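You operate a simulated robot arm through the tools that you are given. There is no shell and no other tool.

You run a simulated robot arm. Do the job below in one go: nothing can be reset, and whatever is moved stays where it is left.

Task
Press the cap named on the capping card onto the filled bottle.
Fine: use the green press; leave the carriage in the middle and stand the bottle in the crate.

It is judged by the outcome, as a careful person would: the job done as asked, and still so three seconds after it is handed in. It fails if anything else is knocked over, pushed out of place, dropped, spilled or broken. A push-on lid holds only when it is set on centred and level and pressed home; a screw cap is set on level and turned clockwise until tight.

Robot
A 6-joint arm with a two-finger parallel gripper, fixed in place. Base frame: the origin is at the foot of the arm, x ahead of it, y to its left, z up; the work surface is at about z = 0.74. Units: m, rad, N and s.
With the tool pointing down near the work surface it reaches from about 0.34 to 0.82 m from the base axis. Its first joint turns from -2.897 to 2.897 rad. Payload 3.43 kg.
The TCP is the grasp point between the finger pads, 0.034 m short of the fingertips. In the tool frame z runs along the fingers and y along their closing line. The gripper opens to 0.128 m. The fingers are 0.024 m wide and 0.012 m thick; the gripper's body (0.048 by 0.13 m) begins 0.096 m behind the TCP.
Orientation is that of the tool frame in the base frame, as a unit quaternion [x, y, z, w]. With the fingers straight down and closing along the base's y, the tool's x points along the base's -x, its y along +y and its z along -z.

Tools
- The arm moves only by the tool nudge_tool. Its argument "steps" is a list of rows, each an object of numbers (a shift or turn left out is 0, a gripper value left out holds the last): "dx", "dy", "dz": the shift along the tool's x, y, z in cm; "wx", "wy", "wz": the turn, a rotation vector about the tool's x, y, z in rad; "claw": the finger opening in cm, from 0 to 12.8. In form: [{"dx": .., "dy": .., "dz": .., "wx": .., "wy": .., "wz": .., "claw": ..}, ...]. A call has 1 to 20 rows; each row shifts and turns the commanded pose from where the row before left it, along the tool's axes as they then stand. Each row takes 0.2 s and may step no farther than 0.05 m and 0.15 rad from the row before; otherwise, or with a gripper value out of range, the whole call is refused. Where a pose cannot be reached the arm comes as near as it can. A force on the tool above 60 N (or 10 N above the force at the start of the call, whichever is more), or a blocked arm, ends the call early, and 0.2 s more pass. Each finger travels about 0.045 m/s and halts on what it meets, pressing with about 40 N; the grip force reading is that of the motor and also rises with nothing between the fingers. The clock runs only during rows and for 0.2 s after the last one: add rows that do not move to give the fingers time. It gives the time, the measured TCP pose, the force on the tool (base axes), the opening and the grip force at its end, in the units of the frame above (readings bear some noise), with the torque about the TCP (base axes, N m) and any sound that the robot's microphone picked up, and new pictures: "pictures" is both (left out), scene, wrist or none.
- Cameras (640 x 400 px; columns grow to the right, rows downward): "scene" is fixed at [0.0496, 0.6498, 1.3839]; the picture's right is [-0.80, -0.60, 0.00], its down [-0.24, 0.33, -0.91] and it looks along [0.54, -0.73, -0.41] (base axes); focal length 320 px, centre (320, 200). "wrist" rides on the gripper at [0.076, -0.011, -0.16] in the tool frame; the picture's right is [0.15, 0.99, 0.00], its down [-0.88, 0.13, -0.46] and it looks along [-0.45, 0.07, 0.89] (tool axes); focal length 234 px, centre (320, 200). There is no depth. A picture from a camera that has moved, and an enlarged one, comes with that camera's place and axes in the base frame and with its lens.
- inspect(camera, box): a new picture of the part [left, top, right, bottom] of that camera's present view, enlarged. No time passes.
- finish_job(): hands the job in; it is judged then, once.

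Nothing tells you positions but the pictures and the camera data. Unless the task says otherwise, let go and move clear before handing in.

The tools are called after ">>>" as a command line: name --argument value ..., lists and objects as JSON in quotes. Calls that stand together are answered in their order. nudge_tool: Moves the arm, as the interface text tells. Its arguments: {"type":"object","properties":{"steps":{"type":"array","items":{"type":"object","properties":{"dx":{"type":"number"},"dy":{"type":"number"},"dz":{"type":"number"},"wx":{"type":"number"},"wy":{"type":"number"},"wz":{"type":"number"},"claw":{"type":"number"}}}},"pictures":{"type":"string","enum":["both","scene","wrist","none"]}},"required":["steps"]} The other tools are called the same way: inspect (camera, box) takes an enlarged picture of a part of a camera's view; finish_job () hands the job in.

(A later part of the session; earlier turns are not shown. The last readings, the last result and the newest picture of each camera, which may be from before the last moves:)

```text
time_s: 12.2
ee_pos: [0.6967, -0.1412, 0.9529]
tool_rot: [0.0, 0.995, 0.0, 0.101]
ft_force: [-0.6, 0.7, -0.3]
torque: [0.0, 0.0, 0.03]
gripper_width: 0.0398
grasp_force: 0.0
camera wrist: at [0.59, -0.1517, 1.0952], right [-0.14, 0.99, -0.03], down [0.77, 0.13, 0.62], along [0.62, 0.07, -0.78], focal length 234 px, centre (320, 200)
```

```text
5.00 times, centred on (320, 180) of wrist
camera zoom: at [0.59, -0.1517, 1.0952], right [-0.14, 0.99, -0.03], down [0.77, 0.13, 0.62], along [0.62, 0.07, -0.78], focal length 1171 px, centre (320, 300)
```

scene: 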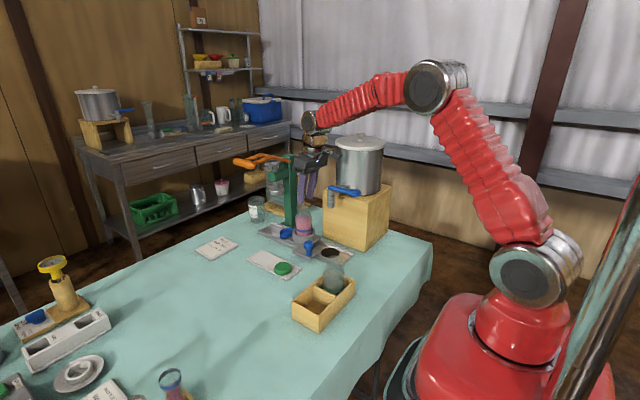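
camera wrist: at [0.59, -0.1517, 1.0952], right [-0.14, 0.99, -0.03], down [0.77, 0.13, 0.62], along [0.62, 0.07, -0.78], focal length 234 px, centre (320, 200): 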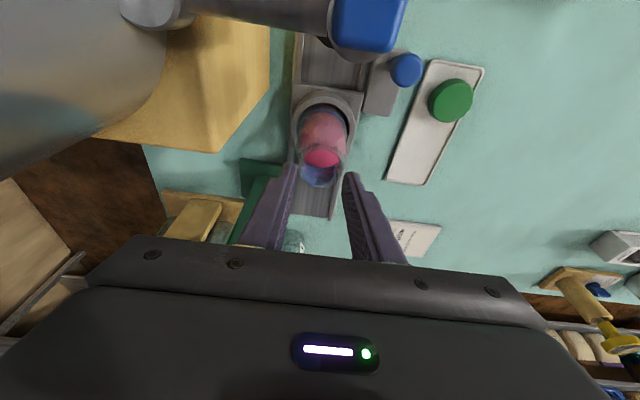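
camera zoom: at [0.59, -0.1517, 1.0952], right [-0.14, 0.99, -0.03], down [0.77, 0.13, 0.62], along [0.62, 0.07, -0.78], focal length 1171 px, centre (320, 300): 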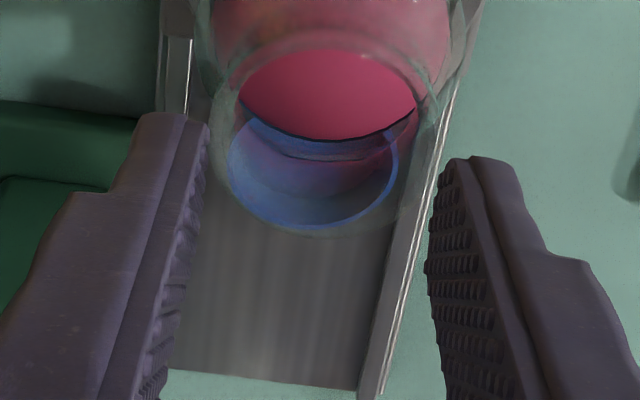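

The tapered cap slipped out of the fingers and dropped behind the bottle onto the rail. I'll raise the arm clear and look at where it came to rest.

>>> nudge_tool --steps '[{"dx": -0.6, "dz": -2.94, "claw": 6}, {"dx": -0.6, "dz": -2.94}, {"dy": 3.5}, {"dy": 3.5}, {"dy": 3.5}, {}]'

>>> inspect --camera "scene" --box '[250, 205, 350, 267]'

>>> inspect --camera "wrist" --box '[120, 40, 320, 220]'

```text
time_s: 13.6
ee_pos: [0.6957, -0.0351, 1.0131]
tool_rot: [0.0, 0.995, 0.0, 0.1]
ft_force: [0.3, 0.3, -0.2]
torque: [0.0, 0.01, 0.03]
gripper_width: 0.0601
grasp_force: 0.1
camera wrist: at [0.5894, -0.0464, 1.1552], right [-0.14, 0.99, -0.03], down [0.77, 0.13, 0.62], along [0.62, 0.07, -0.78], focal length 234 px, centre (320, 200)
```

scene: 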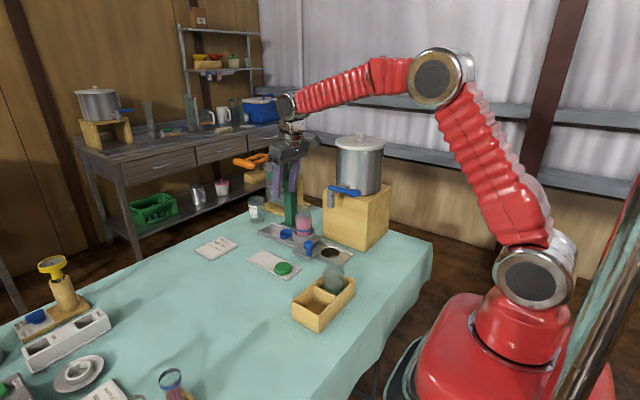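
wrist: 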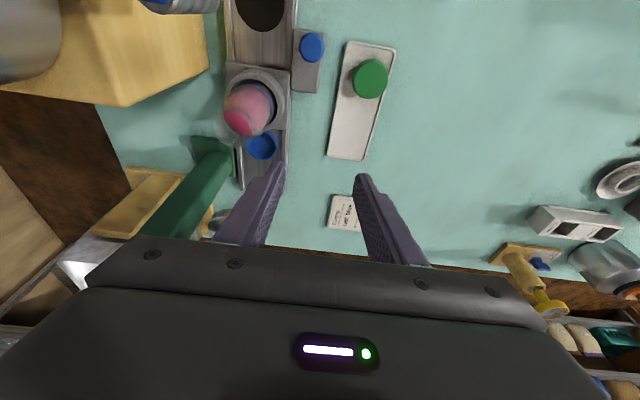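

```text
6.40 times, centred on (300, 236) of scene
camera zoom: at [0.0496, 0.6498, 1.3839], right [-0.8, -0.6, 0.0], down [-0.24, 0.33, -0.91], along [0.54, -0.73, -0.41], focal length 2046 px, centre (448, -30)
```

zoom: 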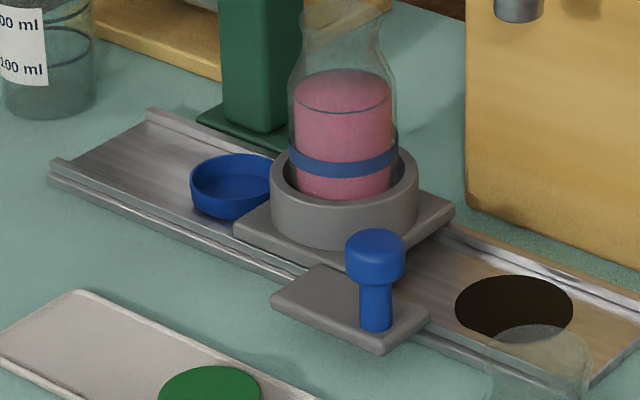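

```text
2.22 times, centred on (220, 130) of wrist
camera zoom: at [0.5894, -0.0464, 1.1552], right [-0.14, 0.99, -0.03], down [0.77, 0.13, 0.62], along [0.62, 0.07, -0.78], focal length 520 px, centre (542, 356)
```

zoom: 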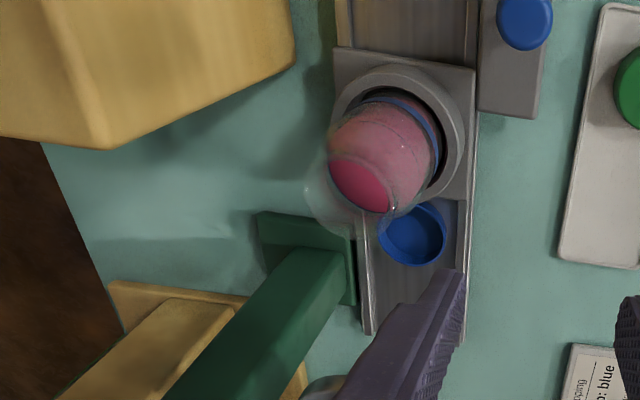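

The cap is lying upside-down on the rail, next to the carriage. I'll study its exact pose before planning how to recover it.

>>> inspect --camera "scene" --box '[268, 222, 308, 247]'

>>> inspect --camera "wrist" --box '[220, 50, 320, 200]'

>>> inspect --camera "scene" --box '[225, 140, 345, 215]'

```text
16.00 times, centred on (288, 234) of scene
camera zoom: at [0.0496, 0.6498, 1.3839], right [-0.8, -0.6, 0.0], down [-0.24, 0.33, -0.91], along [0.54, -0.73, -0.41], focal length 5114 px, centre (832, -352)
```

zoom: 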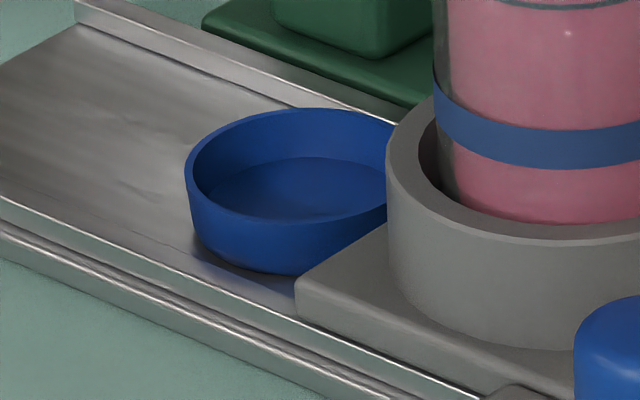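

```text
2.67 times, centred on (270, 125) of wrist
camera zoom: at [0.5894, -0.0464, 1.1552], right [-0.14, 0.99, -0.03], down [0.77, 0.13, 0.62], along [0.62, 0.07, -0.78], focal length 624 px, centre (453, 400)
```

zoom: 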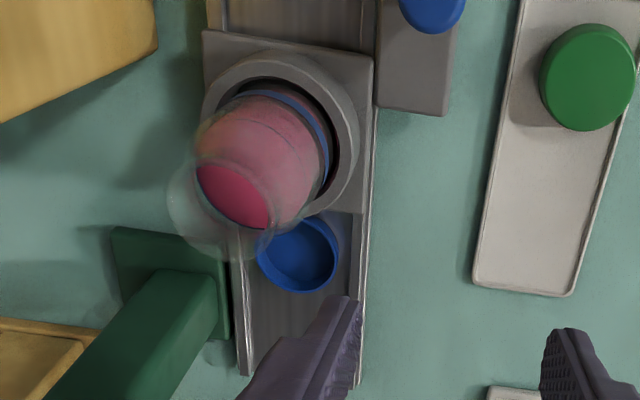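

```text
5.33 times, centred on (285, 178) of scene
camera zoom: at [0.0496, 0.6498, 1.3839], right [-0.8, -0.6, 0.0], down [-0.24, 0.33, -0.91], along [0.54, -0.73, -0.41], focal length 1705 px, centre (507, 320)
```

zoom: 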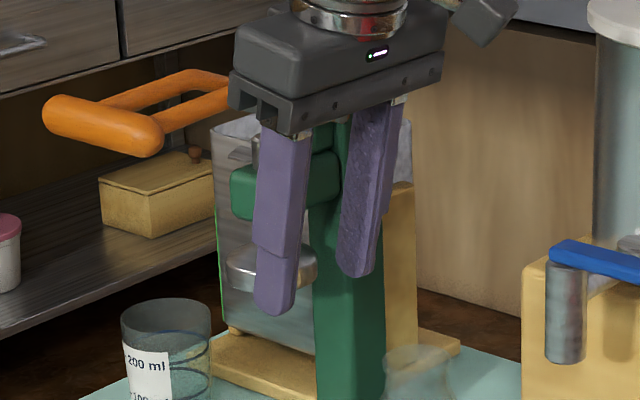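

The cap sits flat, open side up, at about (0.794, -0.134), against the carriage plate. My recovery plan has four parts:
1. Shift the carriage back a little by its knob.
2. Lift the inverted cap by its rim, leaning the tool toward +y to stay clear of the press.
3. Rest the cap on the bottle mouth.
4. Re-grip it with a horizontal tool, roll it over and seat it.

First I'll straighten and yaw the tool in free space near the knob.

>>> nudge_tool --steps '[{"dx": 3.28, "dy": 1, "dz": -1.18, "claw": 7}, {"dx": 3.28, "dy": 1, "dz": -1.18}, {"wy": 0.1}, {"wy": 0.1}, {"wz": 0.1428}, {"wz": 0.1428}, {"wz": 0.1428}, {"wz": 0.1428}, {"wz": 0.1428}, {"wz": 0.1428}, {"wz": 0.1428}, {"wz": 0.1428}, {"wz": 0.1428}, {"wz": 0.1428}, {"wz": 0.1428}, {}]'

>>> inspect --camera "wrist" --box '[160, 60, 480, 260]'

```text
time_s: 17.0
ee_pos: [0.6269, -0.0164, 1.0235]
tool_rot: [0.708, 0.706, 0.001, 0.001]
ft_force: [-0.3, 0.1, -0.4]
torque: [-0.01, 0.0, -0.04]
gripper_width: 0.07
grasp_force: 0.1
camera wrist: at [0.6163, 0.0601, 1.184], right [0.99, 0.14, 0.0], down [0.13, -0.88, 0.46], along [0.07, -0.45, -0.89], focal length 234 px, centre (320, 200)
```

scene: 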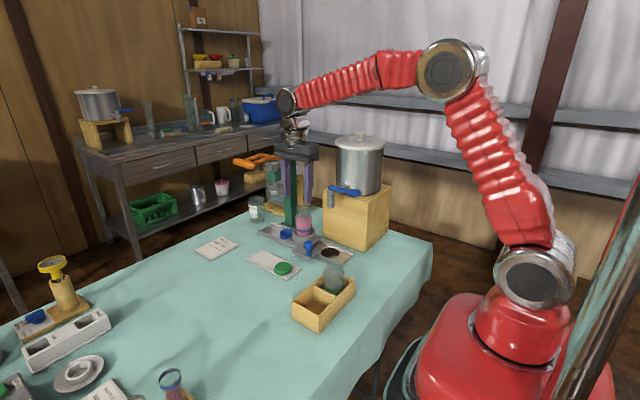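
wrist: 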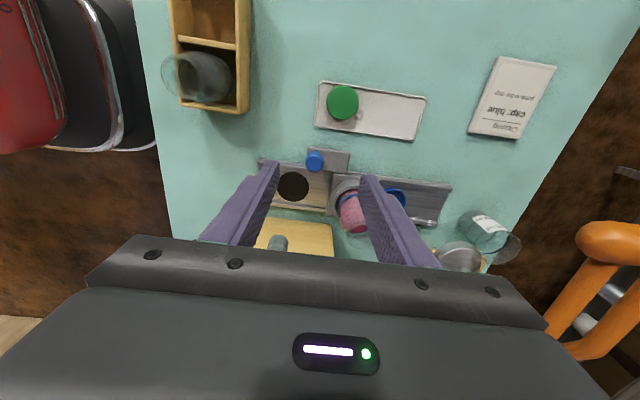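

```text
2.00 times, centred on (320, 160) of wrist
camera zoom: at [0.6163, 0.0601, 1.184], right [0.99, 0.14, 0.0], down [0.13, -0.88, 0.46], along [0.07, -0.45, -0.89], focal length 468 px, centre (320, 280)
```

zoom: 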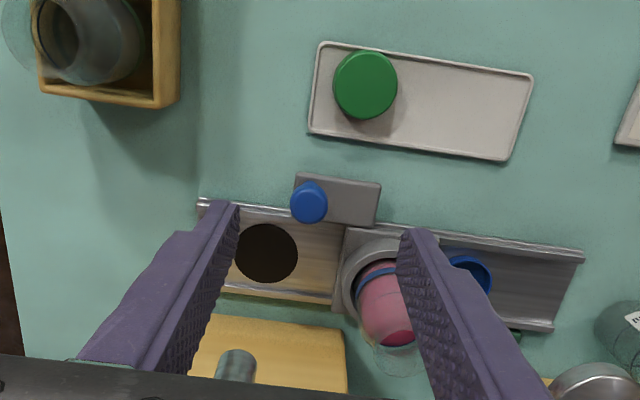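

The view is clear. The knob is at about (0.626, -0.060), so I'll descend over it with the fingers on its ±x sides.

>>> nudge_tool --steps '[{"dx": -2.2, "dz": 3.5}, {"dx": -2.2, "dz": 3.5}, {"dz": 4.5}, {"dz": 4.5}, {"dz": 2.5}, {}]'

>>> inspect --camera "wrist" --box '[220, 100, 420, 240]'

>>> inspect --camera "scene" --box '[260, 190, 360, 270]'

```text
time_s: 18.4
ee_pos: [0.6272, -0.0604, 0.838]
tool_rot: [0.708, 0.707, 0.001, 0.002]
ft_force: [0.0, 0.6, -0.1]
torque: [0.0, 0.02, -0.03]
gripper_width: 0.0699
grasp_force: 0.0
camera wrist: at [0.6163, 0.016, 0.9989], right [0.99, 0.15, 0.0], down [0.13, -0.88, 0.46], along [0.07, -0.45, -0.89], focal length 234 px, centre (320, 200)
```

scene: 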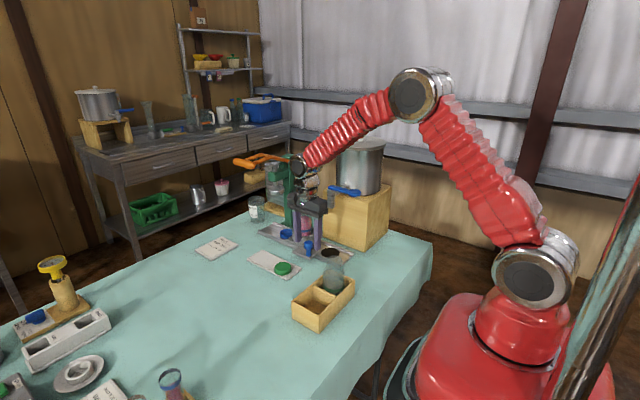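
wrist: 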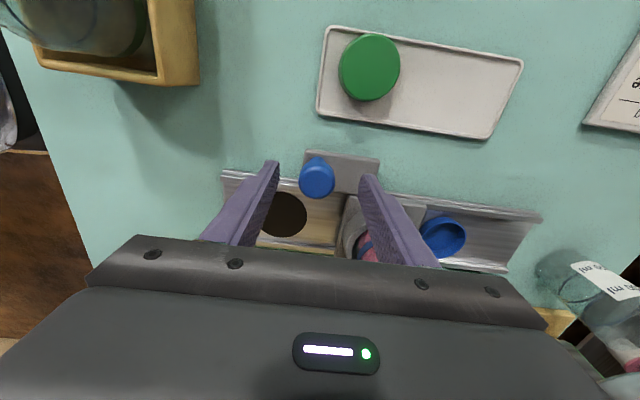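

```text
2.86 times, centred on (320, 170) of wrist
camera zoom: at [0.6163, 0.016, 0.9989], right [0.99, 0.15, 0.0], down [0.13, -0.88, 0.46], along [0.07, -0.45, -0.89], focal length 669 px, centre (320, 286)
```

zoom: 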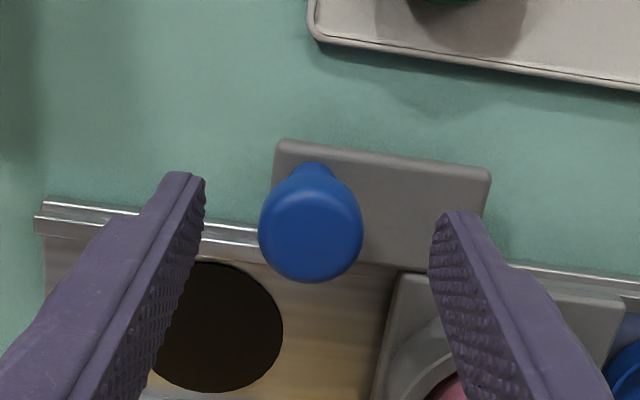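

```text
5.00 times, centred on (310, 230) of scene
camera zoom: at [0.0496, 0.6498, 1.3839], right [-0.8, -0.6, 0.0], down [-0.24, 0.33, -0.91], along [0.54, -0.73, -0.41], focal length 1598 px, centre (370, 50)
```

zoom: 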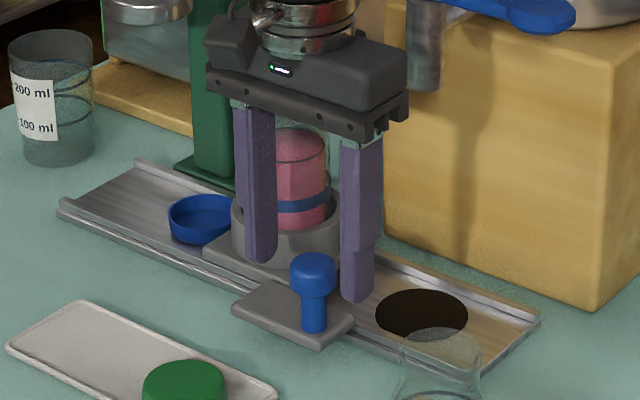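

I'm slightly short in y, so I'll shift 5 mm, lower to the knob head and close.

>>> nudge_tool --steps '[{"dx": 0.5, "dz": 1.4}, {"dz": 1.2}, {"claw": 2.5}, {"claw": 2.5}, {"claw": 2.5}, {"claw": 2.5}, {"claw": 2.5}]'

>>> inspect --camera "wrist" --box '[220, 100, 420, 240]'

```text
time_s: 20.0
ee_pos: [0.6274, -0.0561, 0.8123]
tool_rot: [0.707, 0.707, 0.0, 0.0]
ft_force: [-1.8, 1.2, -3.3]
torque: [-0.04, 0.05, -0.01]
gripper_width: 0.0315
grasp_force: 44.8
camera wrist: at [0.6164, 0.0213, 0.9728], right [0.99, 0.15, 0.0], down [0.13, -0.88, 0.46], along [0.07, -0.45, -0.89], focal length 234 px, centre (320, 200)
```

scene: 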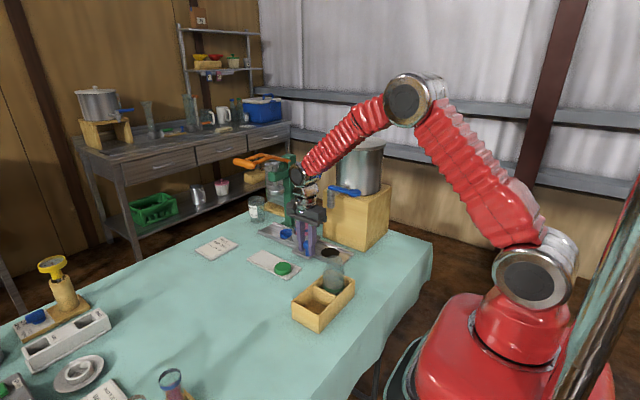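
wrist: 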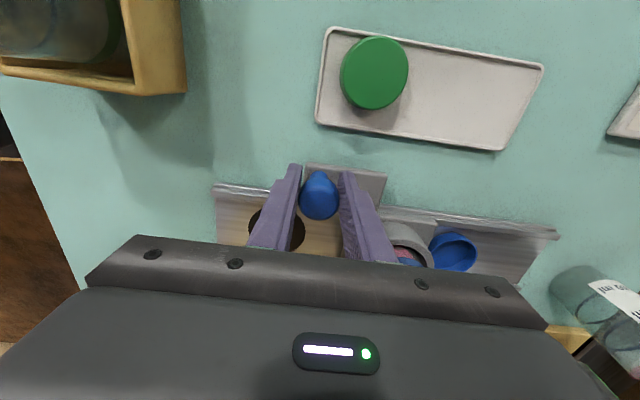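

```text
2.86 times, centred on (320, 170) of wrist
camera zoom: at [0.6164, 0.0213, 0.9728], right [0.99, 0.15, 0.0], down [0.13, -0.88, 0.46], along [0.07, -0.45, -0.89], focal length 669 px, centre (320, 286)
```

zoom: 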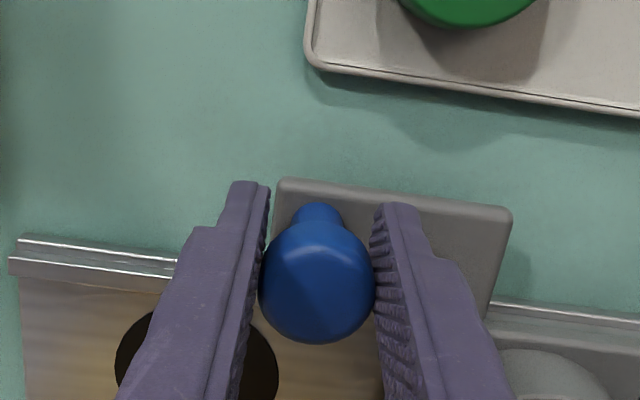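

The knob is held, with the middle position at TCP x≈0.627. I'll slide the carriage slowly 4 cm toward -x to free the cap.

>>> nudge_tool --steps '[{"dy": -0.2}, {"dy": -0.3}, {"dy": -0.5}, {"dy": -0.5}, {"dy": -0.5}, {"dy": -0.5}, {"dy": -0.5}, {"dy": -0.5}, {"dy": -0.3}, {"dy": -0.2}, {}]'

>>> inspect --camera "wrist" --box '[260, 130, 560, 300]'

>>> inspect --camera "scene" --box '[260, 190, 360, 270]'

```text
time_s: 22.4
ee_pos: [0.5872, -0.0563, 0.8126]
tool_rot: [0.707, 0.707, 0.0, 0.0]
ft_force: [0.7, 0.6, -6.4]
torque: [0.15, 0.01, 0.04]
gripper_width: 0.0321
grasp_force: 45.0
camera wrist: at [0.5765, 0.0213, 0.9728], right [0.99, 0.15, 0.0], down [0.13, -0.88, 0.46], along [0.07, -0.45, -0.89], focal length 234 px, centre (320, 200)
```

scene: 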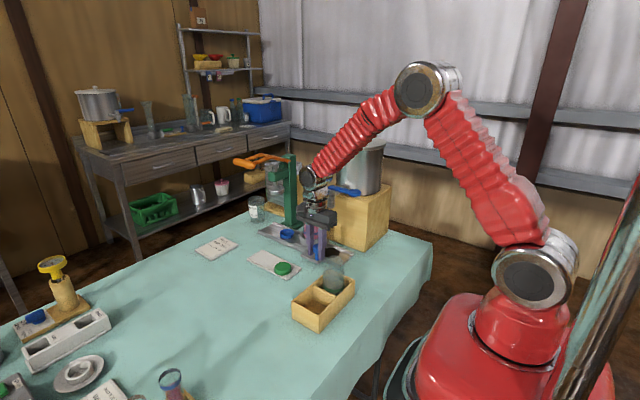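
wrist: 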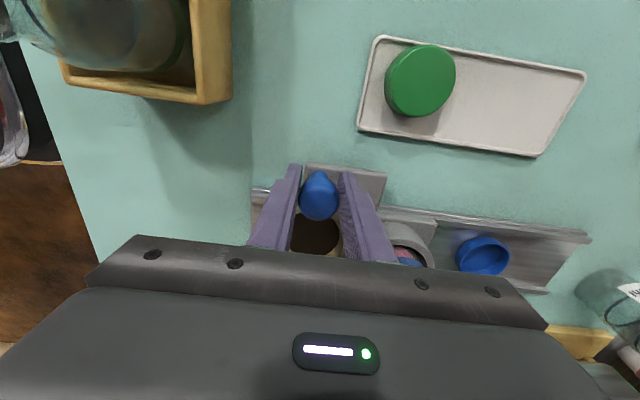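

```text
2.13 times, centred on (410, 215) of wrist
camera zoom: at [0.5765, 0.0213, 0.9728], right [0.99, 0.15, 0.0], down [0.13, -0.88, 0.46], along [0.07, -0.45, -0.89], focal length 500 px, centre (128, 168)
```

zoom: 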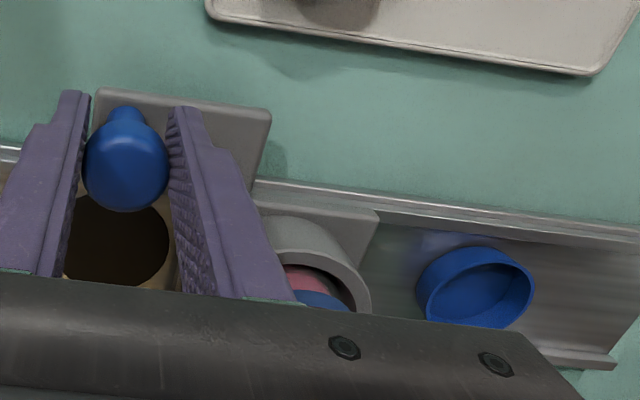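

```text
5.00 times, centred on (310, 230) of scene
camera zoom: at [0.0496, 0.6498, 1.3839], right [-0.8, -0.6, 0.0], down [-0.24, 0.33, -0.91], along [0.54, -0.73, -0.41], focal length 1598 px, centre (370, 50)
```

zoom: 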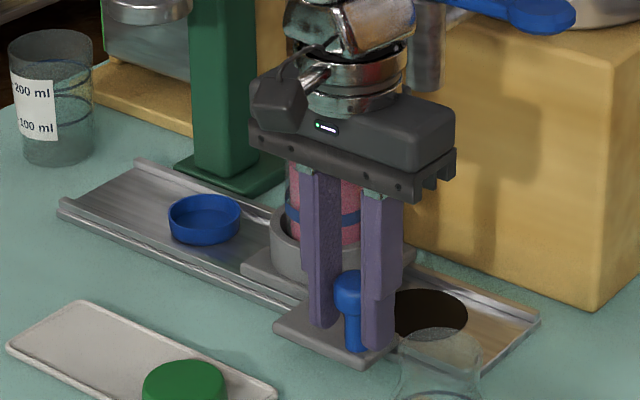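

The carriage slides freely and the cap is now in the clear. I'll release the knob, rise, then yaw and lean the tool so its body stays away from the press and lever.

>>> nudge_tool --steps '[{"claw": 6.5}, {"claw": 6.5}, {"claw": 6.5}, {"dz": -4.5}, {"dz": -4.5}, {"dz": -4.5}, {"dx": 2.6, "dy": 4}, {"wz": -0.1287}, {"wz": -0.1287}, {"wz": -0.1287}, {"wz": -0.1287}, {"wz": -0.1287}, {"wy": -0.15}, {"wy": -0.15}, {"wy": -0.15}, {"wy": -0.15, "claw": 8}, {}]'

>>> inspect --camera "scene" --box '[220, 140, 380, 260]'

```text
time_s: 26.0
ee_pos: [0.6271, -0.0274, 0.9477]
tool_rot: [0.428, 0.854, -0.132, 0.265]
ft_force: [-0.1, 0.3, -0.5]
torque: [0.01, -0.01, -0.01]
gripper_width: 0.0797
grasp_force: 0.0
camera wrist: at [0.5267, 0.0872, 1.0371], right [0.72, 0.69, -0.08], down [0.38, -0.3, 0.87], along [0.58, -0.66, -0.48], focal length 234 px, centre (320, 200)
```

scene: 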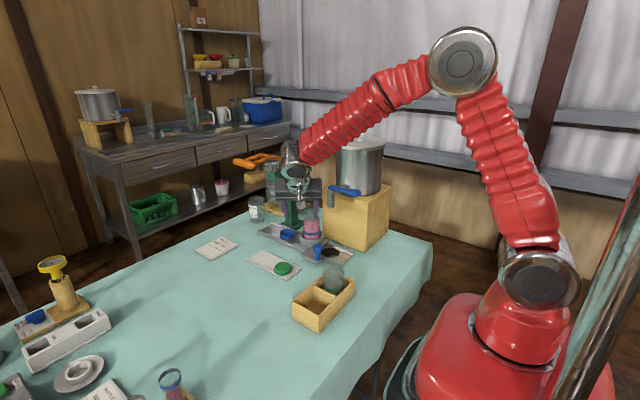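
wrist: 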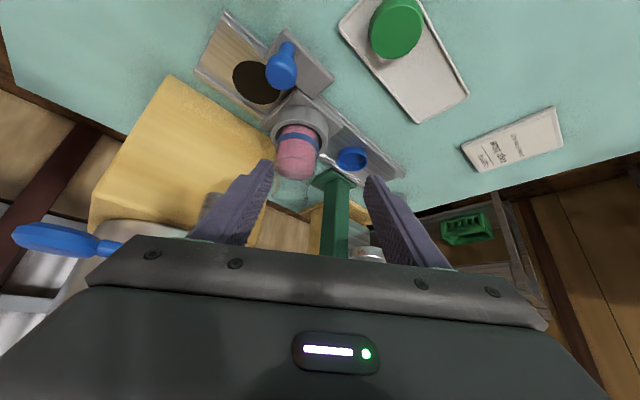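

```text
3.33 times, centred on (300, 200) of scene
camera zoom: at [0.0496, 0.6498, 1.3839], right [-0.8, -0.6, 0.0], down [-0.24, 0.33, -0.91], along [0.54, -0.73, -0.41], focal length 1066 px, centre (387, 200)
```

zoom: 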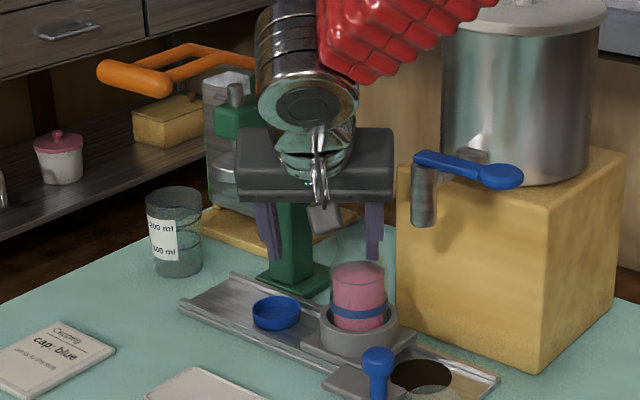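

Next I'll come in along the leaning approach axis toward the cap, stopping a few centimetres short to check alignment.

>>> nudge_tool --steps '[{"dx": -1.66, "dy": 2.31, "dz": 2.75}, {"dx": -1.66, "dy": 2.31, "dz": 2.75}, {"dx": -1.65, "dy": 2.31, "dz": 2.76}, {"dz": 3.5}, {"dz": 3.5}, {}]'

>>> inspect --camera "wrist" --box '[230, 100, 410, 240]'

>>> inspect --camera "scene" --box '[240, 180, 340, 260]'

```text
time_s: 27.4
ee_pos: [0.7591, -0.0882, 0.8503]
tool_rot: [0.427, 0.854, -0.132, 0.265]
ft_force: [0.2, -0.3, 0.9]
torque: [0.02, -0.02, 0.01]
gripper_width: 0.0799
grasp_force: 0.0
camera wrist: at [0.6596, 0.0269, 0.9392], right [0.72, 0.69, -0.08], down [0.39, -0.3, 0.87], along [0.58, -0.66, -0.48], focal length 234 px, centre (320, 200)
```

scene: 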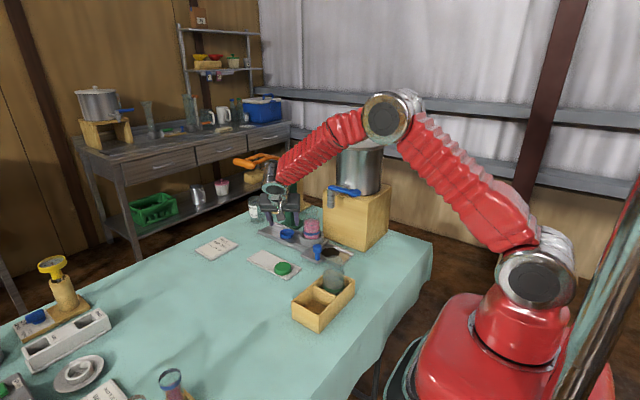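
wrist: 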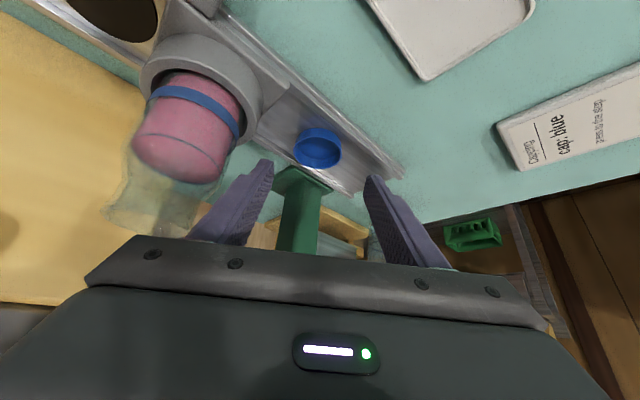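

```text
2.86 times, centred on (320, 170) of wrist
camera zoom: at [0.6596, 0.0269, 0.9392], right [0.72, 0.69, -0.08], down [0.39, -0.3, 0.87], along [0.58, -0.66, -0.48], focal length 669 px, centre (320, 286)
```

zoom: 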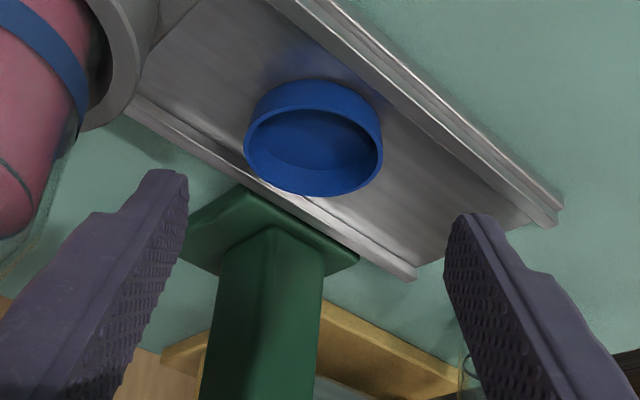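

```text
5.00 times, centred on (290, 220) of scene
camera zoom: at [0.0496, 0.6498, 1.3839], right [-0.8, -0.6, 0.0], down [-0.24, 0.33, -0.91], along [0.54, -0.73, -0.41], focal length 1598 px, centre (470, 100)
```

zoom: 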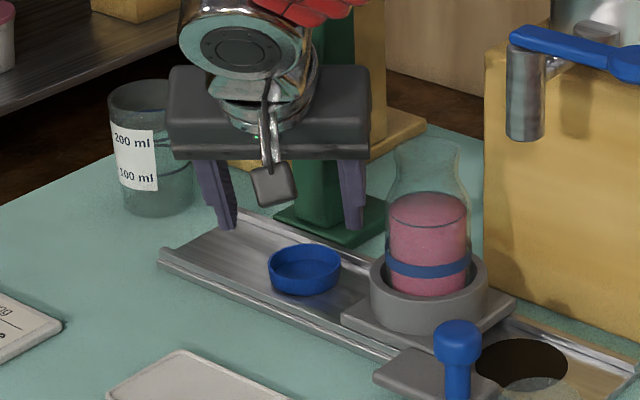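

The alignment is good, within 2 mm. I'll advance the rest of the way, slowing at the end.

>>> nudge_tool --steps '[{"dx": 0.1, "dy": -0.15, "dz": 3.0}, {"dx": 0.1, "dz": 2.5}, {"dz": 1.0}, {"dz": 0.6}, {}]'

>>> inspect --camera "wrist" --box '[230, 100, 410, 240]'

>>> inspect --camera "scene" --box '[240, 190, 340, 250]'

```text
time_s: 28.6
ee_pos: [0.7817, -0.1206, 0.7899]
tool_rot: [0.427, 0.855, -0.132, 0.264]
ft_force: [0.0, 0.2, 0.5]
torque: [0.02, 0.01, 0.02]
gripper_width: 0.08
grasp_force: 0.0
camera wrist: at [0.681, -0.005, 0.8794], right [0.72, 0.69, -0.08], down [0.39, -0.3, 0.87], along [0.58, -0.66, -0.48], focal length 234 px, centre (320, 200)
```

scene: 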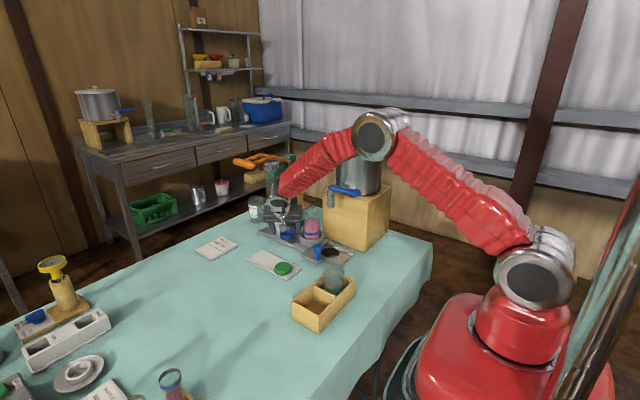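
wrist: 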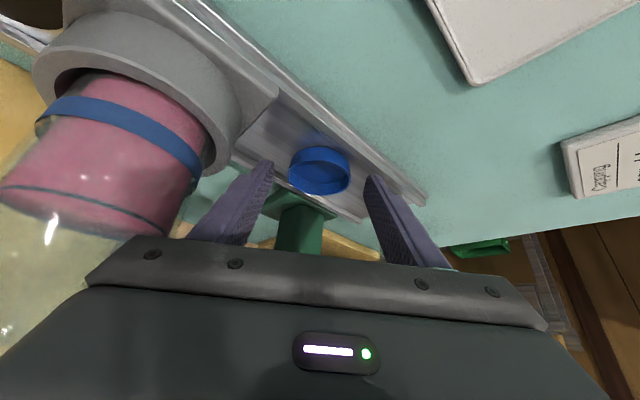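

```text
2.86 times, centred on (320, 170) of wrist
camera zoom: at [0.681, -0.005, 0.8794], right [0.72, 0.69, -0.08], down [0.39, -0.3, 0.87], along [0.58, -0.66, -0.48], focal length 669 px, centre (320, 286)
```

zoom: 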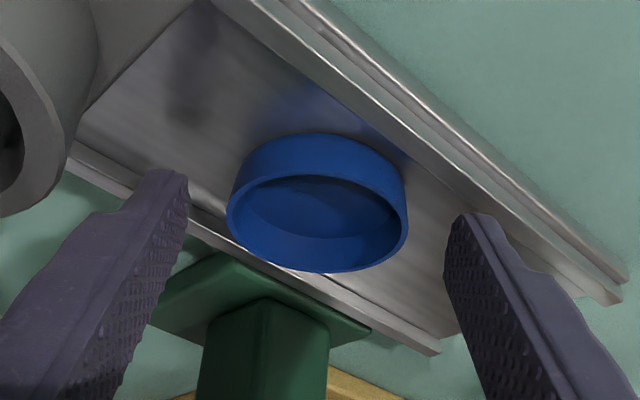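

```text
6.40 times, centred on (290, 220) of scene
camera zoom: at [0.0496, 0.6498, 1.3839], right [-0.8, -0.6, 0.0], down [-0.24, 0.33, -0.91], along [0.54, -0.73, -0.41], focal length 2046 px, centre (512, 72)
```

zoom: 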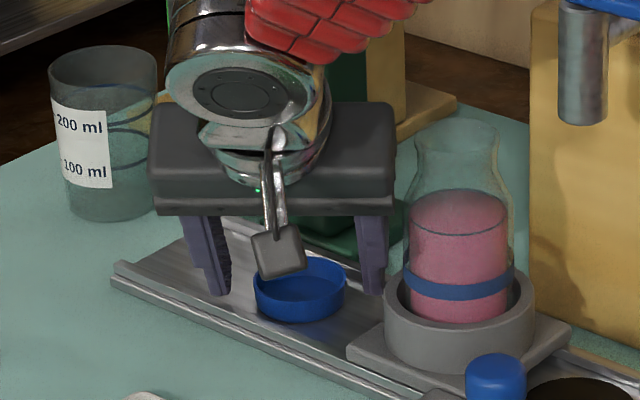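

The cap is centred between the fingers, so I'll take the last few millimetres and close gently to just under the rim width.

>>> nudge_tool --steps '[{"dy": -0.1, "dz": 0.4}, {"dz": 0.3}, {"claw": 5.0}, {"claw": 5.0}, {"claw": 5.0}, {"claw": 5.0}]'

>>> inspect --camera "wrist" --box '[250, 110, 390, 230]'

>>> inspect --camera "scene" --box '[262, 215, 312, 247]'

```text
time_s: 30.0
ee_pos: [0.7831, -0.1247, 0.7847]
tool_rot: [0.427, 0.854, -0.132, 0.265]
ft_force: [0.1, -0.6, 0.5]
torque: [-0.01, 0.03, 0.01]
gripper_width: 0.0549
grasp_force: 40.3
camera wrist: at [0.6824, -0.0087, 0.8738], right [0.72, 0.69, -0.08], down [0.39, -0.3, 0.87], along [0.58, -0.66, -0.48], focal length 234 px, centre (320, 200)
```

scene: 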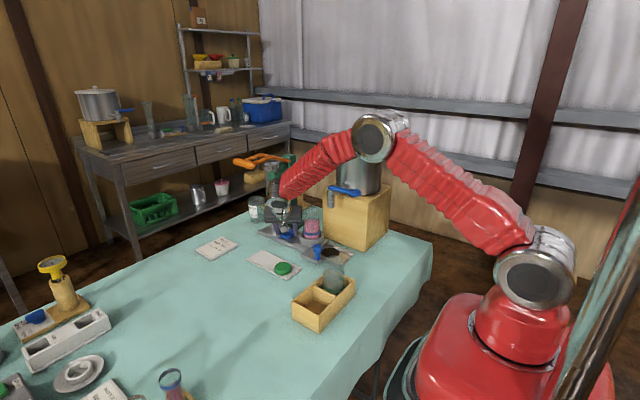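
wrist: 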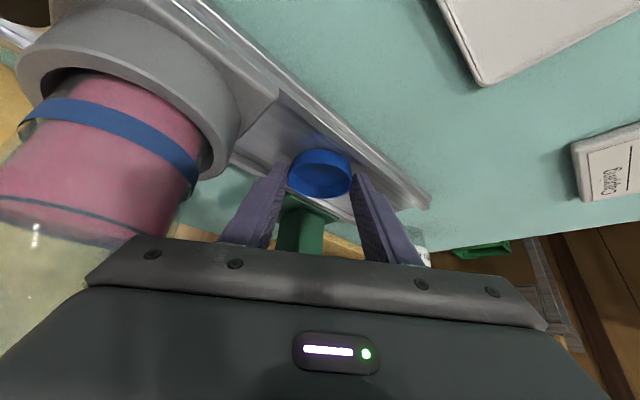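

```text
3.33 times, centred on (320, 170) of wrist
camera zoom: at [0.6824, -0.0087, 0.8738], right [0.72, 0.69, -0.08], down [0.39, -0.3, 0.87], along [0.58, -0.66, -0.48], focal length 781 px, centre (320, 300)
```

zoom: 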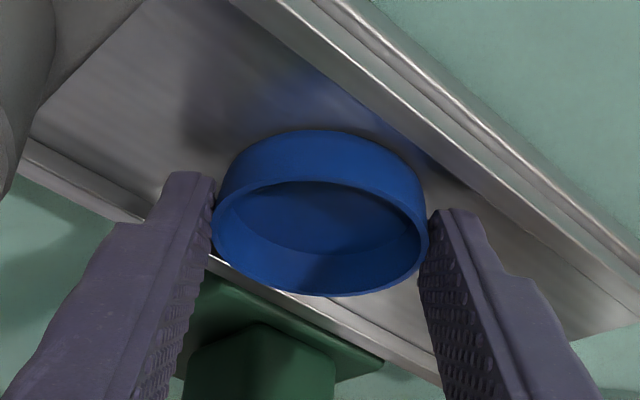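

```text
12.50 times, centred on (287, 231) of scene
camera zoom: at [0.0496, 0.6498, 1.3839], right [-0.8, -0.6, 0.0], down [-0.24, 0.33, -0.91], along [0.54, -0.73, -0.41], focal length 3996 px, centre (732, -188)
```

zoom: 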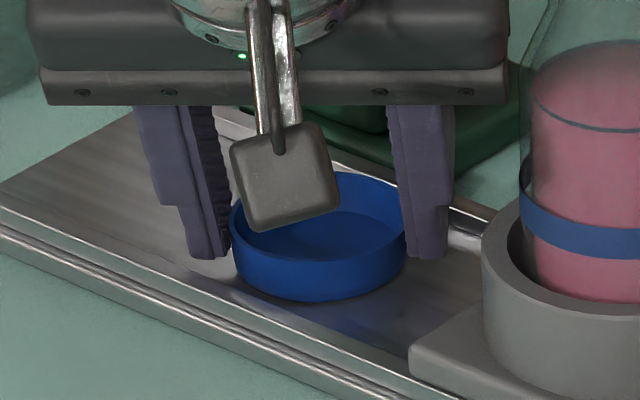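

The cap is gripped at the rim, 54.9 mm wide. I'll do a short test lift of 1 cm and watch whether the width holds.

>>> nudge_tool --steps '[{"dx": -0.282, "dz": -0.413}, {"dx": -0.282, "dz": -0.413}, {}, {}, {}]'

>>> inspect --camera "wrist" --box '[250, 110, 390, 230]'

>>> inspect --camera "scene" --box '[262, 215, 312, 247]'

```text
time_s: 31.2
ee_pos: [0.7826, -0.1249, 0.7947]
tool_rot: [0.427, 0.854, -0.131, 0.265]
ft_force: [-0.2, 0.5, -0.3]
torque: [-0.05, -0.02, 0.0]
gripper_width: 0.0546
grasp_force: 39.9
camera wrist: at [0.6826, -0.0087, 0.8836], right [0.72, 0.69, -0.08], down [0.39, -0.3, 0.87], along [0.58, -0.66, -0.48], focal length 234 px, centre (320, 200)
```

scene: 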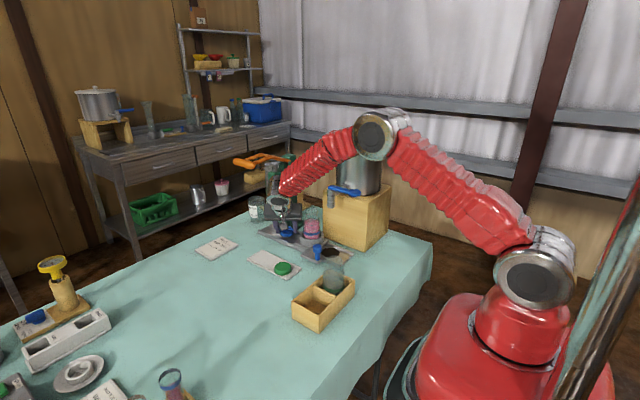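
wrist: 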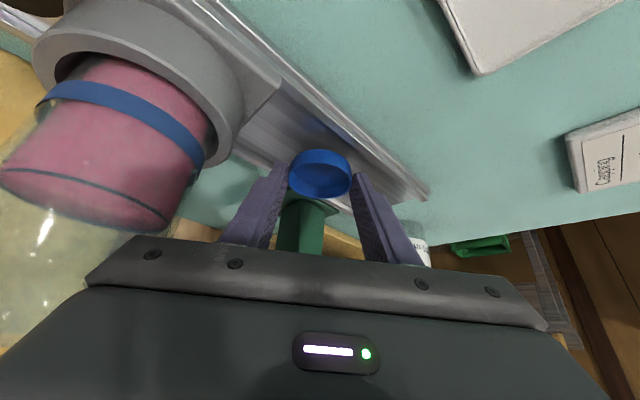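

```text
3.33 times, centred on (320, 170) of wrist
camera zoom: at [0.6826, -0.0087, 0.8836], right [0.72, 0.69, -0.08], down [0.39, -0.3, 0.87], along [0.58, -0.66, -0.48], focal length 781 px, centre (320, 300)
```

zoom: 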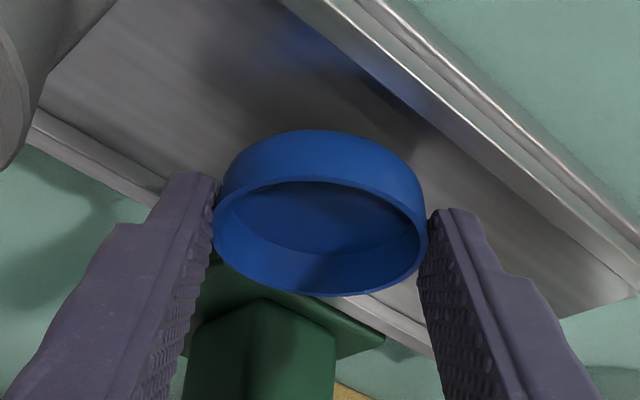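

```text
12.50 times, centred on (287, 231) of scene
camera zoom: at [0.0496, 0.6498, 1.3839], right [-0.8, -0.6, 0.0], down [-0.24, 0.33, -0.91], along [0.54, -0.73, -0.41], focal length 3996 px, centre (732, -188)
```

zoom: 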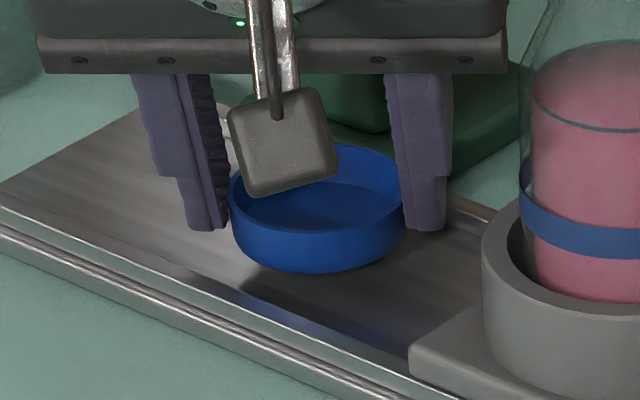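

The grip is stable. I'll carry the inverted cap to a clear patch of table near (0.64, 0.14) so I can return the carriage to the middle.

>>> nudge_tool --steps '[{"dz": -4}, {"dz": -4}, {"dx": 3.63, "dy": 0.727, "dz": -2.483}, {"dx": 3.63, "dy": 0.727, "dz": -2.483}, {"dx": 3.63, "dy": 0.727, "dz": -2.483}, {"dx": 3.63, "dy": 0.727, "dz": -2.483}, {"dx": 3.63, "dy": 0.727, "dz": -2.483}, {"dx": 3.63, "dy": 0.727, "dz": -2.483}, {"dx": 2.0, "dz": 2.93}, {"dx": 2.0, "dz": 2.93}, {}]'

>>> inspect --camera "scene" --box '[230, 240, 350, 330]'

>>> inspect --camera "wrist" --box '[250, 110, 390, 230]'

```text
time_s: 33.6
ee_pos: [0.6328, 0.1493, 0.789]
tool_rot: [0.428, 0.854, -0.132, 0.265]
ft_force: [0.0, 0.1, -0.4]
torque: [0.01, -0.02, 0.03]
gripper_width: 0.054
grasp_force: 39.6
camera wrist: at [0.532, 0.2649, 0.8778], right [0.72, 0.69, -0.08], down [0.38, -0.3, 0.87], along [0.58, -0.66, -0.48], focal length 234 px, centre (320, 200)
```

scene: 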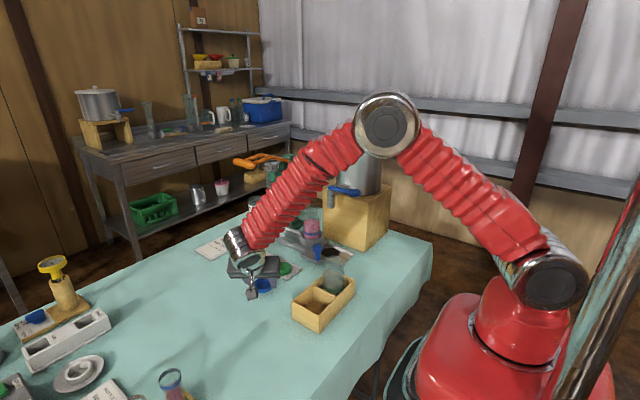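
wrist: 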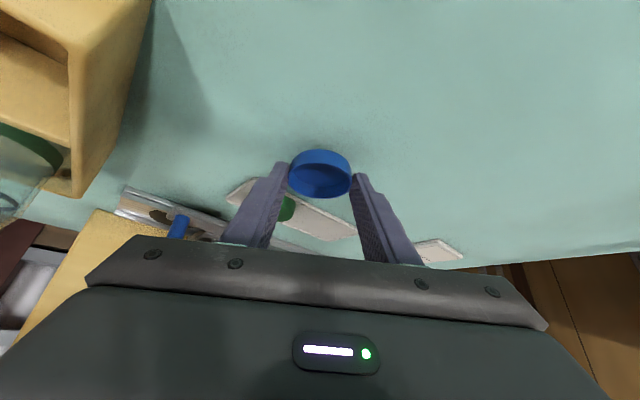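

```text
4.44 times, centred on (290, 285) of scene
camera zoom: at [0.0496, 0.6498, 1.3839], right [-0.8, -0.6, 0.0], down [-0.24, 0.33, -0.91], along [0.54, -0.73, -0.41], focal length 1421 px, centre (453, -178)
```

zoom: 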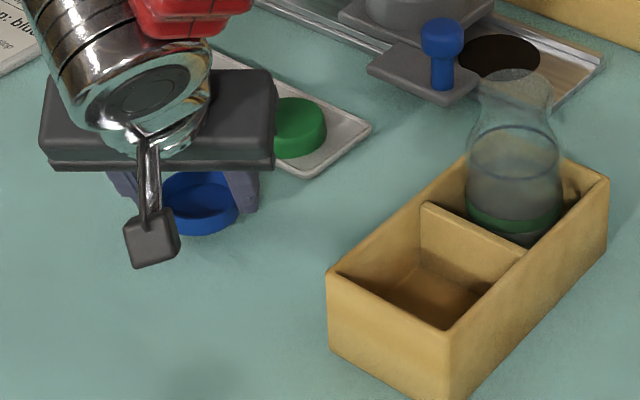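

```text
3.33 times, centred on (320, 170) of wrist
camera zoom: at [0.532, 0.2649, 0.8778], right [0.72, 0.69, -0.08], down [0.38, -0.3, 0.87], along [0.58, -0.66, -0.48], focal length 781 px, centre (320, 300)
```

zoom: 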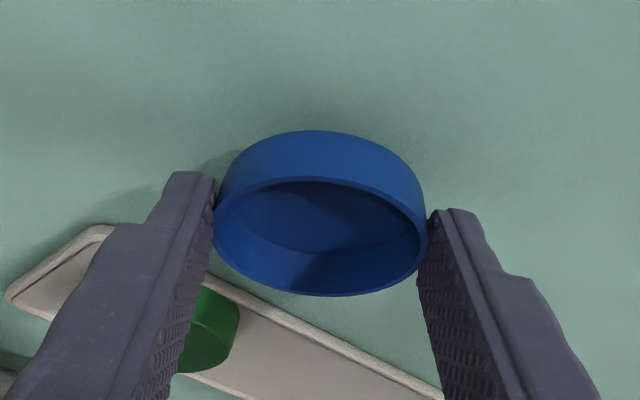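

The cap is still well held and just above the cloth. I'll lower in small steps and watch the force.

>>> nudge_tool --steps '[{"dx": 0.17, "dz": 0.248}, {"dx": 0.17, "dz": 0.248}, {}]' --pictures "none"

>>> inspect --camera "scene" --box '[250, 275, 300, 300]'

```text
time_s: 34.4
ee_pos: [0.634, 0.1494, 0.7825]
tool_rot: [0.428, 0.854, -0.132, 0.265]
ft_force: [0.1, 0.2, 0.9]
torque: [-0.01, -0.03, 0.02]
gripper_width: 0.0542
grasp_force: 40.1
```

```text
12.80 times, centred on (275, 288) of scene
camera zoom: at [0.0496, 0.6498, 1.3839], right [-0.8, -0.6, 0.0], down [-0.24, 0.33, -0.91], along [0.54, -0.73, -0.41], focal length 4092 px, centre (896, -920)
```

zoom: 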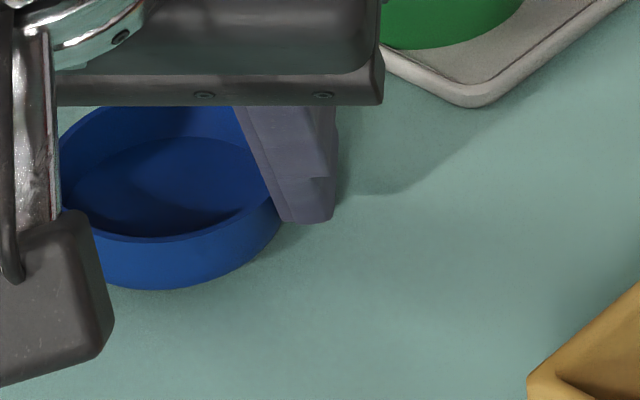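

>>> nudge_tool --steps '[{"dx": 0.113, "dz": 0.165}, {"dx": 0.113, "dz": 0.165}, {}]' --pictures "none"

>>> inspect --camera "scene" --box '[250, 275, 300, 300]'

```text
time_s: 35.2
ee_pos: [0.632, 0.1481, 0.778]
tool_rot: [0.427, 0.855, -0.131, 0.265]
ft_force: [-0.1, -0.1, 0.6]
torque: [0.0, -0.01, 0.0]
gripper_width: 0.0542
grasp_force: 40.1
```

```text
12.80 times, centred on (275, 288) of scene
camera zoom: at [0.0496, 0.6498, 1.3839], right [-0.8, -0.6, 0.0], down [-0.24, 0.33, -0.91], along [0.54, -0.73, -0.41], focal length 4092 px, centre (896, -920)
```

zoom: 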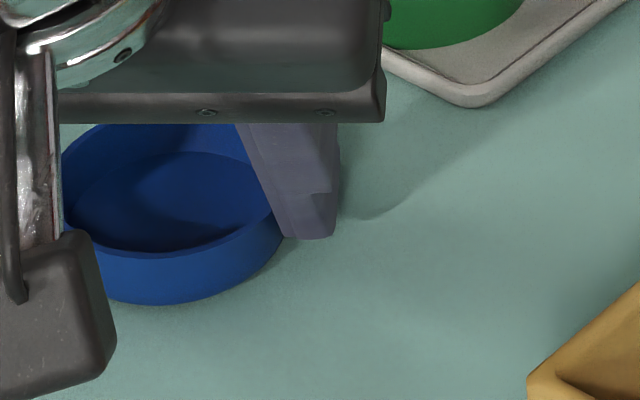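

>>> nudge_tool --steps '[{"dx": 0.113, "dz": 0.165}, {}]' --pictures "none"

>>> nudge_tool --steps '[{"dx": 0.085, "dz": 0.124}, {}]' --pictures "none"

>>> inspect --camera "scene" --box '[250, 275, 300, 300]'

```text
time_s: 35.8
ee_pos: [0.6334, 0.1489, 0.7764]
tool_rot: [0.427, 0.854, -0.132, 0.265]
ft_force: [0.6, 0.1, -0.4]
torque: [-0.04, 0.03, 0.03]
gripper_width: 0.0541
grasp_force: 40.5
```

```text
time_s: 36.4
ee_pos: [0.633, 0.1482, 0.7753]
tool_rot: [0.428, 0.854, -0.132, 0.265]
ft_force: [-1.2, -0.7, 6.7]
torque: [-0.06, -0.13, -0.05]
gripper_width: 0.0542
grasp_force: 40.0
```

```text
12.80 times, centred on (275, 288) of scene
camera zoom: at [0.0496, 0.6498, 1.3839], right [-0.8, -0.6, 0.0], down [-0.24, 0.33, -0.91], along [0.54, -0.73, -0.41], focal length 4092 px, centre (896, -920)
```

zoom: 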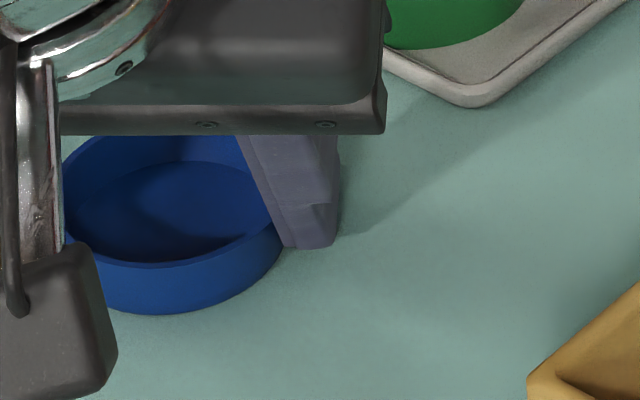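

The cap has touched down on the cloth. I'll release, back away along the tool axis, and return to the knob orientation.

>>> nudge_tool --steps '[{"claw": 7}, {"claw": 7}, {"claw": 7}, {"dz": -4}, {"dz": -4}, {"dx": -1.88, "dz": -2.75}, {"dx": -1.88, "dz": -2.75}, {"dx": -1.88, "dz": -2.75}, {"wy": 0.15}, {"wy": 0.15}, {"wy": 0.15}, {"wy": 0.15}, {"wz": 0.1287}, {"wz": 0.1287}, {"wz": 0.1287}, {"wz": 0.1287}, {"wz": 0.1287}, {}]'

>>> inspect --camera "wrist" --box '[220, 60, 440, 240]'

```text
time_s: 40.2
ee_pos: [0.6046, 0.1838, 0.9427]
tool_rot: [0.708, 0.706, 0.001, 0.001]
ft_force: [-0.9, -0.5, 0.4]
torque: [0.0, 0.0, -0.01]
gripper_width: 0.0699
grasp_force: 0.2
camera wrist: at [0.5942, 0.2611, 1.1018], right [0.99, 0.15, 0.0], down [0.13, -0.88, 0.46], along [0.07, -0.45, -0.89], focal length 234 px, centre (320, 200)
```

scene: 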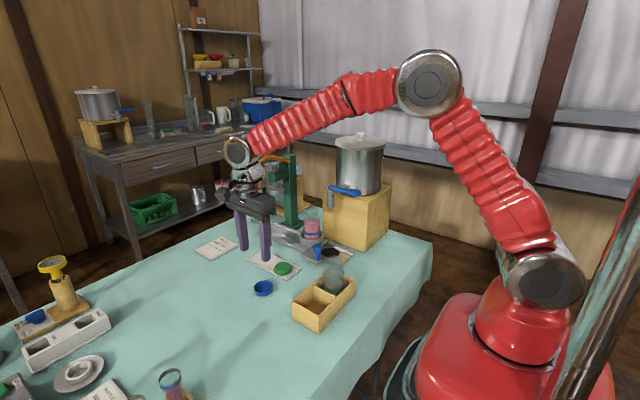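
wrist: 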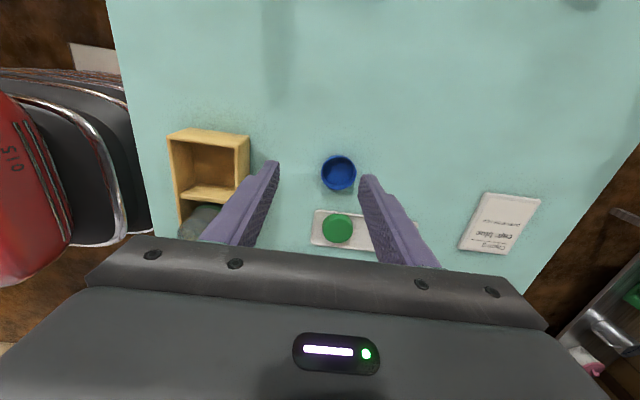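

```text
2.22 times, centred on (330, 150) of wrist
camera zoom: at [0.5942, 0.2611, 1.1018], right [0.99, 0.15, 0.0], down [0.13, -0.88, 0.46], along [0.07, -0.45, -0.89], focal length 520 px, centre (298, 311)
```

zoom: 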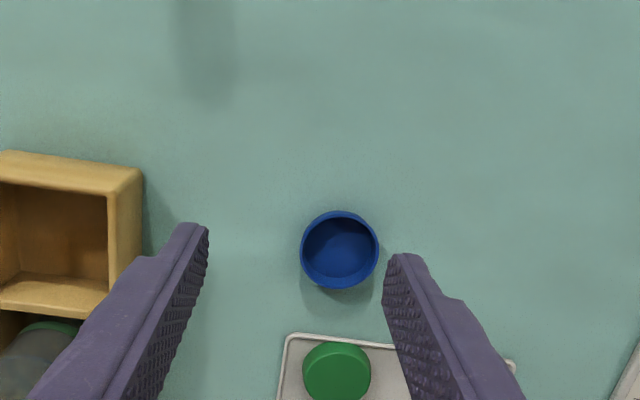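

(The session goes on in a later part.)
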